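You operate a simulated robot arm through the tools that you are given. There is no shell and no other tool. Be economical: measure what you need, move in short steps, check, and stop when the job is done.

Carry out the task below with a simulated robot arm. There is one attempt and no reset: what you move stays moved.

TASK
Turn the height dial to 35 mm.
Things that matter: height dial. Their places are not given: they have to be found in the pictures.

It is judged by the outcome, as a careful person would: the job done as asked, and still so three seconds after it is handed in. It fails if anything else is knocked over, pushed out of place, dropped, spilled or broken.

THE ROBOT
A 7-joint arm with a two-finger parallel gripper, fixed in place. Base frame: the origin is at the foot of the arm, x ahead of it, y to its left, z up; the work surface is at about z = 0.078. Lengths are in m, angles in degrees, forces in N, time in s.
With the tool pointing down near the work surface it reaches from about 0.2 to 0.6 m from the base axis. Its first joint turns from -66.0 to 66.0 degrees. Payload 2.6 kg.
Tool frame: the origin (TCP) lies between the finger pads and is the grasp point; the fingertips stand 0.03 m ahead of it; z points along the fingers, y is the line along which they close. The gripper opens to 0.094 m. The fingers are 0.028 m wide and 0.01 m thick; the gripper's body (0.05 by 0.096 m) begins 0.055 m behind the TCP.
Orientation is that of the tool frame in the base frame, as a unit quaternion [w, x, y, z]. With the fingers straight down and closing along the base's y, the tool's x points along the base's -x, its y along +y and its z along -z.

THE INTERFACE
- The arm moves only by the tool send_rows. Its argument "deltas" is a list of rows, each a list of 3 entries, a list of its own where there are three numbers: the turn, a rotation vector about the tool's x, y, z in degrees, then the shift along the tool's x, y, z in m, then the gripper command, from -1 (shut) to 1 (fully open), values between in proportion. In form: [[[wx, wy, wz], [tx, ty, tz], gripper], ...]. A call has 1 to 20 rows; each row shifts and turns the commanded pose from where the row before left it, along the tool's axes as they then stand. A row lasts 0.2 s, in which the tool goes at most 0.05 m and 8.6 degrees; a call with a longer step from one row to the next is refused whole, and so is a gripper value outside its range. A pose out of reach is approached as far as the arm can. The call stops where the force on the tool passes 40 N (or 10 N more than at its start, if that is more) or the arm is blocked; 0.2 s more then pass. The fingers move at their own pace (about 0.072 m/s each) and stop on an object; they squeeze with about 33 N. The grip force told is the motor's: it shows also when the fingers shut on nothing. Time passes only in rows, and 0.2 s behind the last, so rows that do not move let the fingers close. It gives the time, the measured TCP pose, the force on the tool (base axes), the opening and the grip force at its end, in the units of the frame above (readings bear some noise), and new pictures: "views" is both (left out), scene, wrist or none.
- Cameras (640 x 400 px; columns grow to the right, rows downward): "scene" is fixed at [0.0497, 0.4548, 0.5536]; the picture's right is [-0.57, -0.82, 0.00], its down [-0.56, 0.39, -0.73] and it looks along [0.60, -0.42, -0.68] (base axes); focal length 334 px, centre (320, 200). "wrist" rides on the gripper at [-0.037, 0, -0.058] in the tool frame; the picture's right is [0.00, -1.00, 0.00], its down [0.97, 0.00, -0.24] and it looks along [0.24, 0.00, 0.97] (tool axes); focal length 218 px, centre (320, 200).
- measure_at(camera, pixels): for up to 12 pixels [column, row] of the newest picture of that camera ("zoom" is the newest enlarged one), the place [x, y, z] in the base frame of the surface seen there, good to about 0.002 m. No time passes.
- inspect(camera, box): a new picture of the part [left, top, right, bottom] of that camera's present view, enlarged. No time passes.
- sign_off(): hands the job in; it is judged then, once.

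Work in short steps. Measure before you move; look again where a grasp or a placing could have gone wrong, and mend it. You have 60 turns and 120 pictures in all, the two below and enlarged ones among them. Open the gripper and draw the arm clear of the work before you hand the job in, unless the task says otherwise; then end with one line.

The tools are called after "Call:" as a command line: name --argument value ..., lists and objects as JSON in quotes. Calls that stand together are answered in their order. send_rows: Moves the arm, as the interface text tells. Its arguments: {"type":"object","properties":{"deltas":{"type":"array","items":{"type":"array"}},"views":{"type":"string","enum":["both","scene","wrist","none"]}},"required":["deltas"]} The other tools are called the same way: measure_at (camera, pixels) gives the place of the surface under pixels of a picture; inspect (camera, box) takes an enlarged picture of a part of a camera's view; sign_off () hands the job in.

At the start:

```text
clock: 0.0
tool_pos: [0.2611, 0.329, 0.3588]
tcp_rot: [0.001, 0.0, 1.0, -0.001]
contact_force: [-0.6, 0.5, 0.1]
gripper_width: 0.094
gripper_force: 0.0
```

scene: 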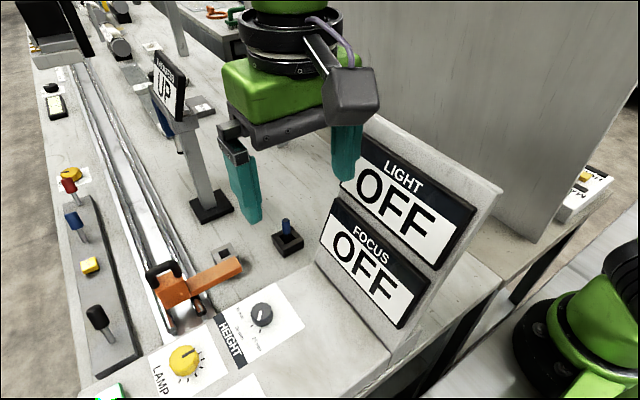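
wrist: 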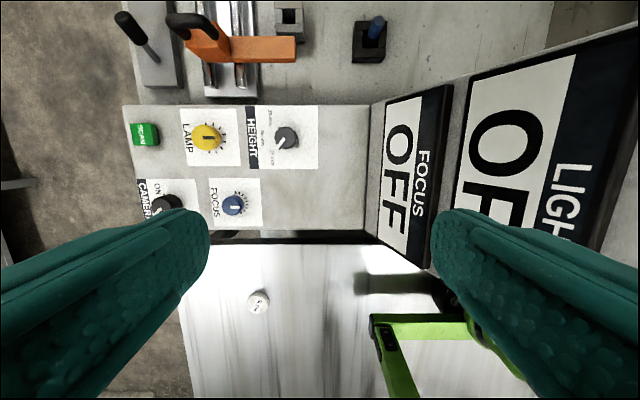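

The height dial is the dark knob at wrist (286,138) / scene (261,315). I'll enlarge both views and measure it.

Call:
inspect --camera "wrist" --box '[240, 100, 330, 175]'

Call:
inspect --camera "scene" --box '[205, 275, 315, 370]'

Call:
measure_at --camera "wrist" --pixels '[[286, 138], [310, 115], [310, 160], [265, 160], [206, 137], [345, 135]]'

Call:
measure_at --camera "scene" --pixels '[[262, 315], [285, 300], [229, 335], [160, 272], [240, 270], [205, 165]]'

```text
5.33 times, centred on (285, 138) of wrist
```

zoom: 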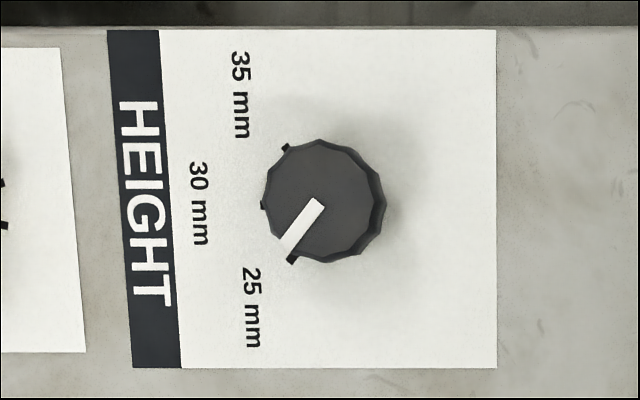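

```text
4.21 times, centred on (260, 322) of scene
```

zoom: 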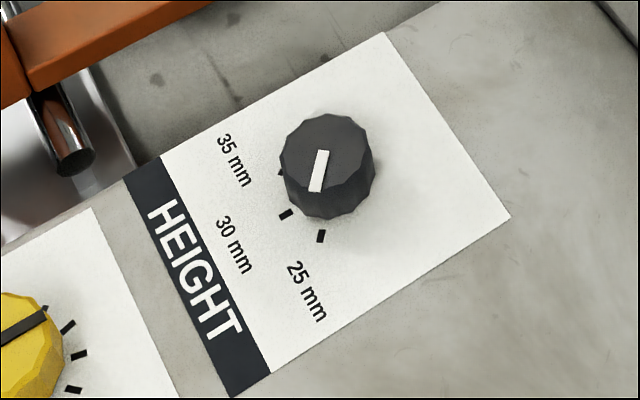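

```text
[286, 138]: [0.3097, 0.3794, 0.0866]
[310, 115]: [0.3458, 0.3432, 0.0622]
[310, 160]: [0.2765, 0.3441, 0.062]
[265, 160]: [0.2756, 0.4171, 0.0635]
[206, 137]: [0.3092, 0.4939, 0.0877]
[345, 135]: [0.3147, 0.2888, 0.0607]
```

```text
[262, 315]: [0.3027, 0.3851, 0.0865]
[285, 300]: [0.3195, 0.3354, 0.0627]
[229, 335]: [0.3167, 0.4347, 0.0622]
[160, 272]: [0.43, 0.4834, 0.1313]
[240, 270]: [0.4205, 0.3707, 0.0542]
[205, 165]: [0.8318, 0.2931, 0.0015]
```

The dial points at 25. It needs about 100° clockwise as seen from above, which is positive about tool z. I'll measure its centre and the nearby obstacles.

Call:
inspect --camera "wrist" --box '[240, 100, 330, 175]'

Call:
measure_at --camera "zoom" --pixels '[[322, 202], [275, 200], [365, 200], [320, 145], [320, 255], [292, 261], [263, 206], [286, 146], [318, 203], [288, 248]]'

Call:
measure_at --camera "wrist" --pixels '[[270, 60], [290, 50], [220, 60], [180, 25], [385, 130], [450, 90], [380, 230], [258, 300], [233, 204]]'

```text
5.33 times, centred on (285, 138) of wrist
```

zoom: 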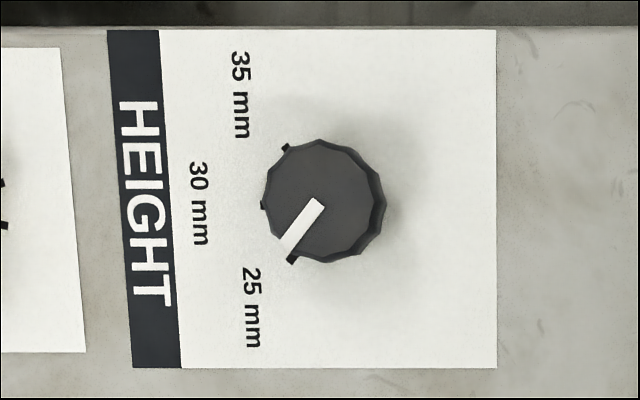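

```text
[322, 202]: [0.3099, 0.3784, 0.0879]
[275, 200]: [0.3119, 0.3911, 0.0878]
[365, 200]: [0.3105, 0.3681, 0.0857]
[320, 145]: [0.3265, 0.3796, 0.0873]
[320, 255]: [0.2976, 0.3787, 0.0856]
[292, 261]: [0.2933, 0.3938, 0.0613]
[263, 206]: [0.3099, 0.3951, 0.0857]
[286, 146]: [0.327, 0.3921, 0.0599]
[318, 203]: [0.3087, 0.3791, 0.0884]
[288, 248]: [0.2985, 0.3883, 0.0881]
```

```text
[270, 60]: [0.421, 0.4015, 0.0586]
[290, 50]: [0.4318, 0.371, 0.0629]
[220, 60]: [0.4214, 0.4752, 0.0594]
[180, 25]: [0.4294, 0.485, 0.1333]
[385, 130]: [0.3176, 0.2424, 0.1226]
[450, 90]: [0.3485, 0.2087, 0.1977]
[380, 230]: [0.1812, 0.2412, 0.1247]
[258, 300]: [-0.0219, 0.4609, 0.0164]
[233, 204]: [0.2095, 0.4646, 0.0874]
```

Centre is about (0.311, 0.379), top z 0.0875, panel z 0.061. I'll move above it, pre-turned by about −50°.

Call:
send_rows --deltas '[[[0, 0, 0], [-0.025, 0.025, 0.02], 0.4], [[0, 0, 0], [-0.025, 0.025, 0.02], 0.4], [[0, 0, -8.4], [0, 0, 0.02], 0.4], [[0, 0, -8.4], [0, 0, 0.02], 0.4], [[0, 0, -8.4], [0, 0, 0.02], 0.4], [[0, 0, -8.4], [0, 0, 0.02], 0.4], [[0, 0, -8.4], [0, 0, 0.02], 0.4], [[0, 0, -8.4], [0, 0, 0.02], 0.4], [[0, 0, 0], [0, 0, 0], 0.4]]'

```text
clock: 2.0
tool_pos: [0.3118, 0.3788, 0.1984]
tcp_rot: [0.001, -0.427, 0.904, 0.0]
contact_force: [0.7, 0.4, -0.2]
gripper_width: 0.0658
gripper_force: 0.0
```

scene: 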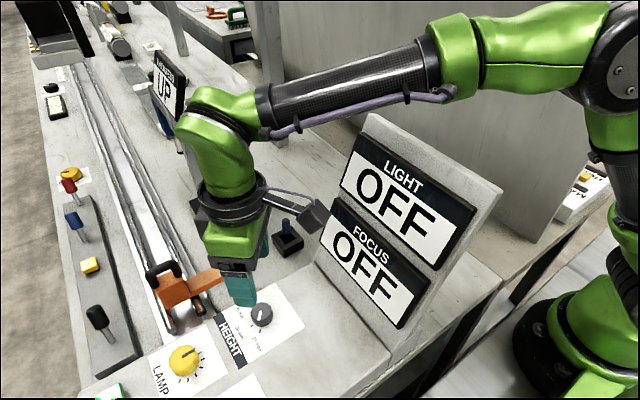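
wrist: 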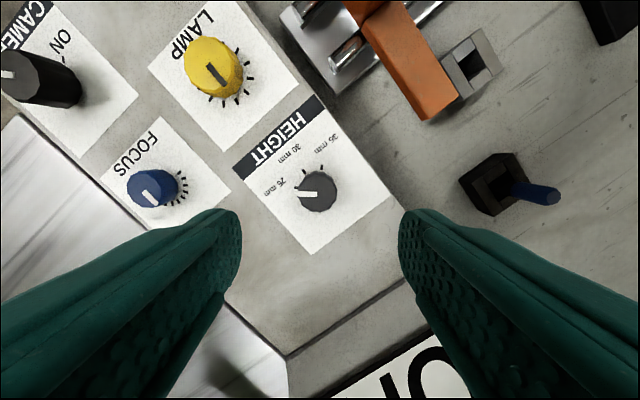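

TCP is centred over the dial, and the jaw gap straddles it. Descending 0.10 m.

Call:
send_rows --deltas '[[[0, 0, 0], [0, 0, 0.025], 0.4], [[0, 0, 0], [0, 0, 0.025], 0.4], [[0, 0, 0], [0, 0, 0.025], 0.4], [[0, 0, 0], [0, 0, 0.015], 0.4], [[0, 0, 0], [0, 0, 0.01], 0.4], [[0, 0, 0], [0, 0, 0], 0.4]]'

```text
clock: 3.4
tool_pos: [0.3117, 0.3788, 0.0987]
tcp_rot: [0.0, -0.426, 0.905, 0.0]
contact_force: [0.0, 0.3, 0.0]
gripper_width: 0.0658
gripper_force: 0.1
```

scene: 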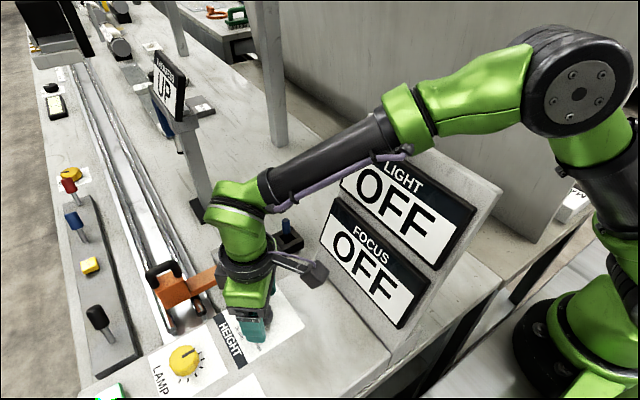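
wrist: 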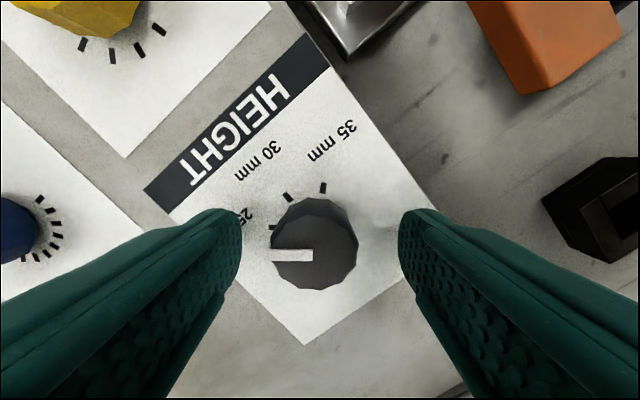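

Fingers straddle the knob with the pads at the right depth. Closing.

Call:
send_rows --deltas '[[[0, 0, 0], [0, 0, 0], -0.2], [[0, 0, 0], [0, 0, 0], -0.6], [[0, 0, 0], [0, 0, 0], -1], [[0, 0, 0], [0, 0, 0], -1]]' --views "wrist"

```text
clock: 4.4
tool_pos: [0.3111, 0.38, 0.0991]
tcp_rot: [-0.001, -0.427, 0.904, 0.001]
contact_force: [-8.9, 11.2, -4.3]
gripper_width: 0.0312
gripper_force: 44.7
```

wrist: 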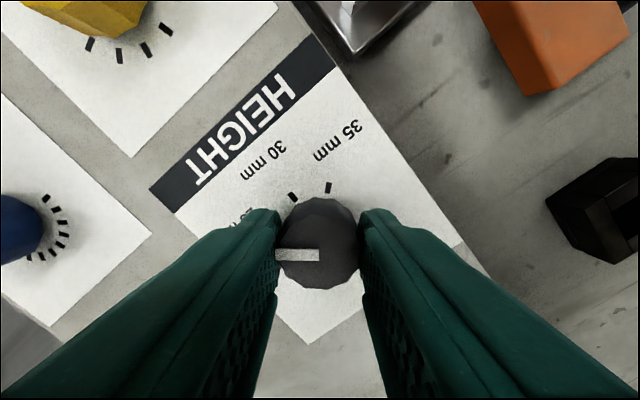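

Gripped (0.031 m). There is a small side load, so I'll recentre 1.5 mm along tool y and turn the first half.

Call:
send_rows --deltas '[[[0, 0, 0], [0, 0.0015, 0], -1], [[0, 0, 4], [0, 0, 0], -1], [[0, 0, 6], [0, 0, 0], -1], [[0, 0, 8], [0, 0, 0], -1], [[0, 0, 8], [0, 0, 0], -1], [[0, 0, 8], [0, 0, 0], -1], [[0, 0, 8], [0, 0, 0], -1], [[0, 0, 8], [0, 0, 0], -1], [[0, 0, 0], [0, 0, 0], -1]]'

```text
clock: 6.4
tool_pos: [0.3091, 0.3794, 0.0984]
tcp_rot: [0.0, -0.002, 1.0, 0.0]
contact_force: [-2.3, 13.3, -10.8]
gripper_width: 0.0309
gripper_force: 44.4
```

scene: 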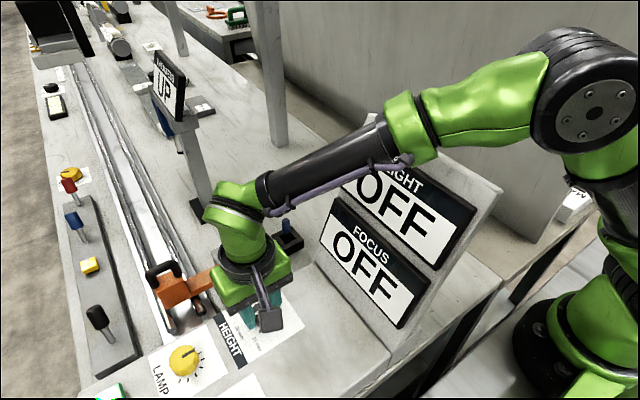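
wrist: 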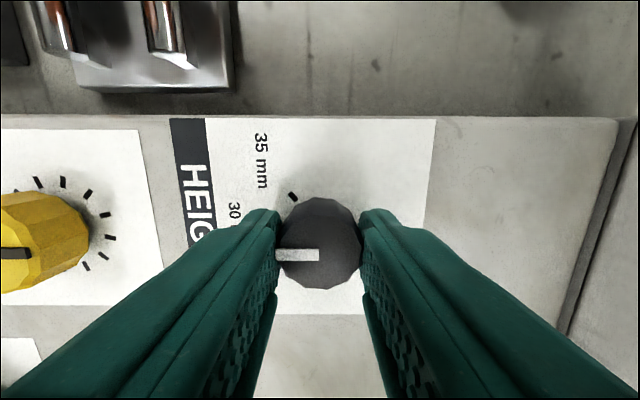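

The dial follows the tool and is now at about 30. Continuing with the second half.

Call:
send_rows --deltas '[[[0, 0, 4], [0, 0.001, 0], -1], [[0, 0, 8], [0, 0, 0], -1], [[0, 0, 8], [0, 0, 0], -1], [[0, 0, 8], [0, 0, 0], -1], [[0, 0, 8], [0, 0, 0], -1], [[0, 0, 8], [0, 0, 0], -1], [[0, 0, 6], [0, 0, 0], -1], [[0, 0, 0], [0, 0, 0], -1]]' --views "wrist"

```text
clock: 8.2
tool_pos: [0.3103, 0.3803, 0.0987]
tcp_rot: [0.0, 0.421, 0.907, -0.002]
contact_force: [-11.4, -11.7, -5.3]
gripper_width: 0.0312
gripper_force: 44.9
```

wrist: 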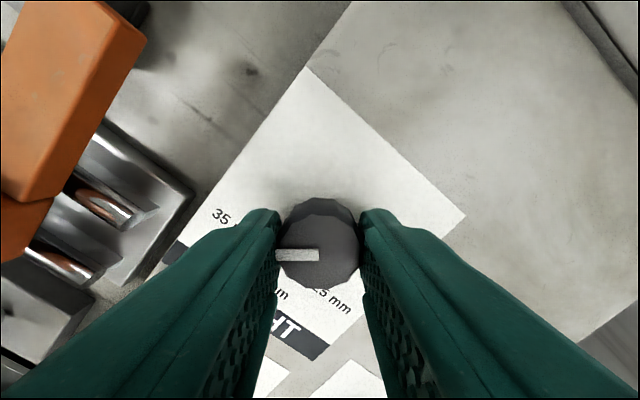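

Turned about 100°. I'll open and rise straight up to see where the pointer is.

Call:
send_rows --deltas '[[[0, 0, 0], [0, 0, 0], 0.0], [[0, 0, 0], [0, 0, 0], 0.4], [[0, 0, 0], [0, 0, 0], 0.4], [[0, 0, 0], [0, 0, -0.02], 0.4], [[0, 0, 0], [0, 0, -0.03], 0.4], [[0, 0, 0], [0, 0, -0.04], 0.4], [[0, 0, 0], [0, 0, -0.02], 0.4], [[0, 0, 0], [0, 0, 0], 0.4]]'

Call:
inspect --camera "wrist" --box '[265, 140, 375, 240]'

Call:
inspect --camera "scene" --box '[205, 275, 315, 370]'

```text
clock: 10.0
tool_pos: [0.3106, 0.3814, 0.2099]
tcp_rot: [0.001, 0.419, 0.908, 0.0]
contact_force: [-0.1, -0.7, -0.6]
gripper_width: 0.0656
gripper_force: 0.1
```

scene: 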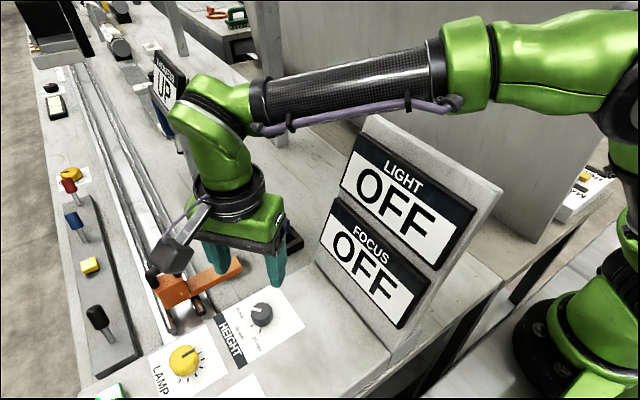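
wrist: 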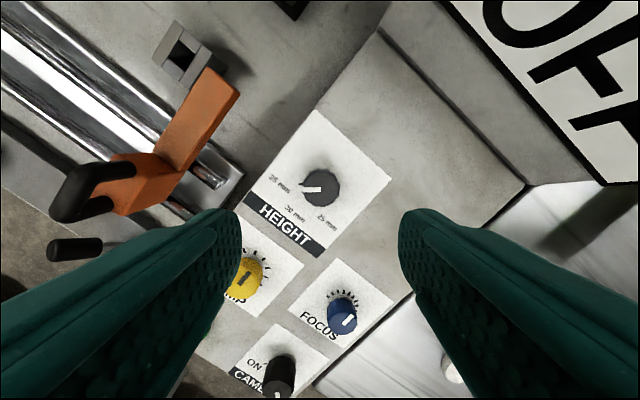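

```text
4.00 times, centred on (320, 190) of wrist
```

zoom: 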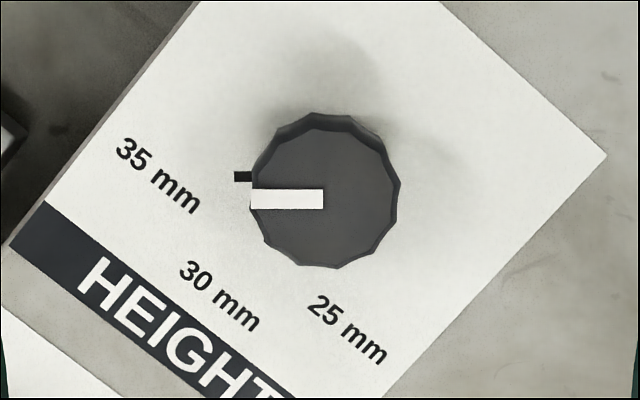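

```text
4.21 times, centred on (260, 322) of scene
```

zoom: 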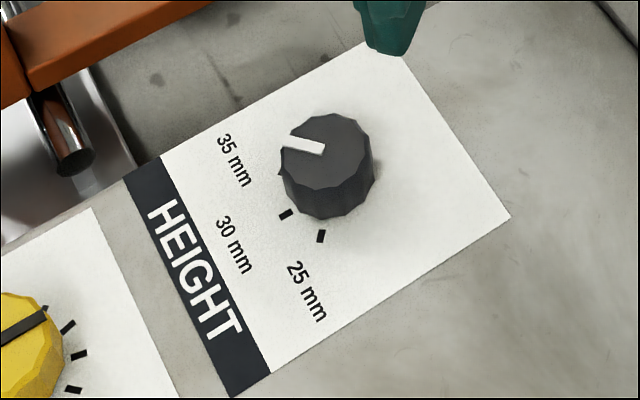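

The pointer is parallel to the 35 mm tick, and the offset between them is only parallax from the knob's height. I'll rise clear and check once more.

Call:
send_rows --deltas '[[[0, 0, 0], [0, 0, -0.04], 0.4], [[0, 0, 0], [0, 0, -0.04], 0.4], [[0, 0, 0], [0, 0, -0.04], 0.4], [[0, 0, 0], [0, 0, 0], 0.4]]'

Call:
inspect --camera "wrist" --box '[280, 120, 370, 190]'

```text
clock: 11.0
tool_pos: [0.3103, 0.3805, 0.3297]
tcp_rot: [-0.001, 0.419, 0.908, 0.0]
contact_force: [-0.1, 0.5, 0.1]
gripper_width: 0.066
gripper_force: 0.0
```

scene: 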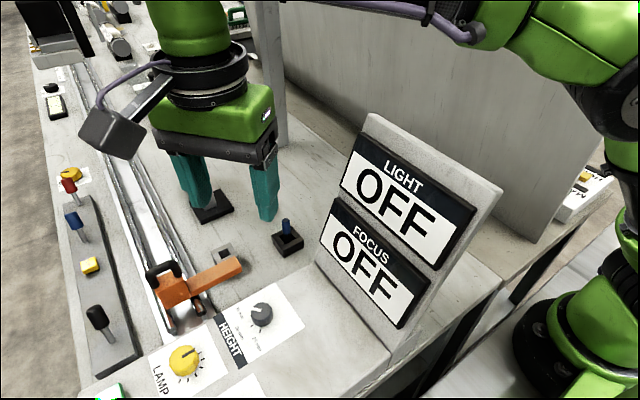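
wrist: 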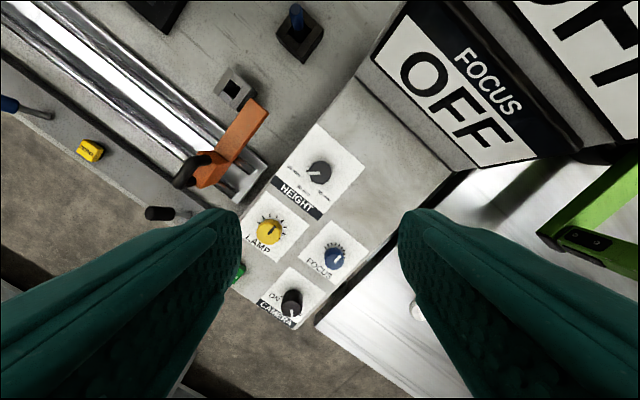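

```text
5.71 times, centred on (325, 155) of wrist
```

zoom: 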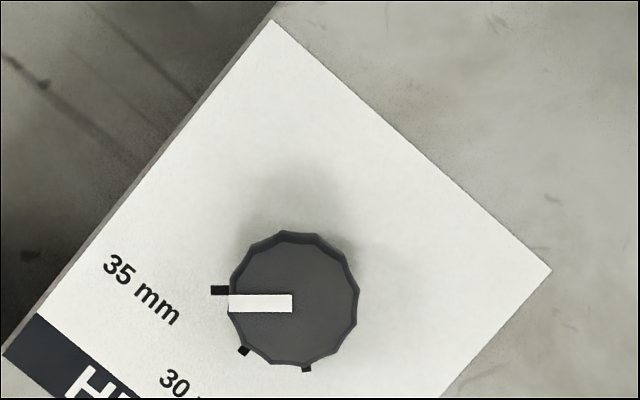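

The pointer is in line with the 35 mm tick, nothing else has moved, and the arm is clear.

Call:
sign_off

```text
The job is handed in.
```

The height dial is turned to 35 mm, with its pointer lined up with the 35 mm tick. The gripper is open, the arm is clear, and nothing else was disturbed.
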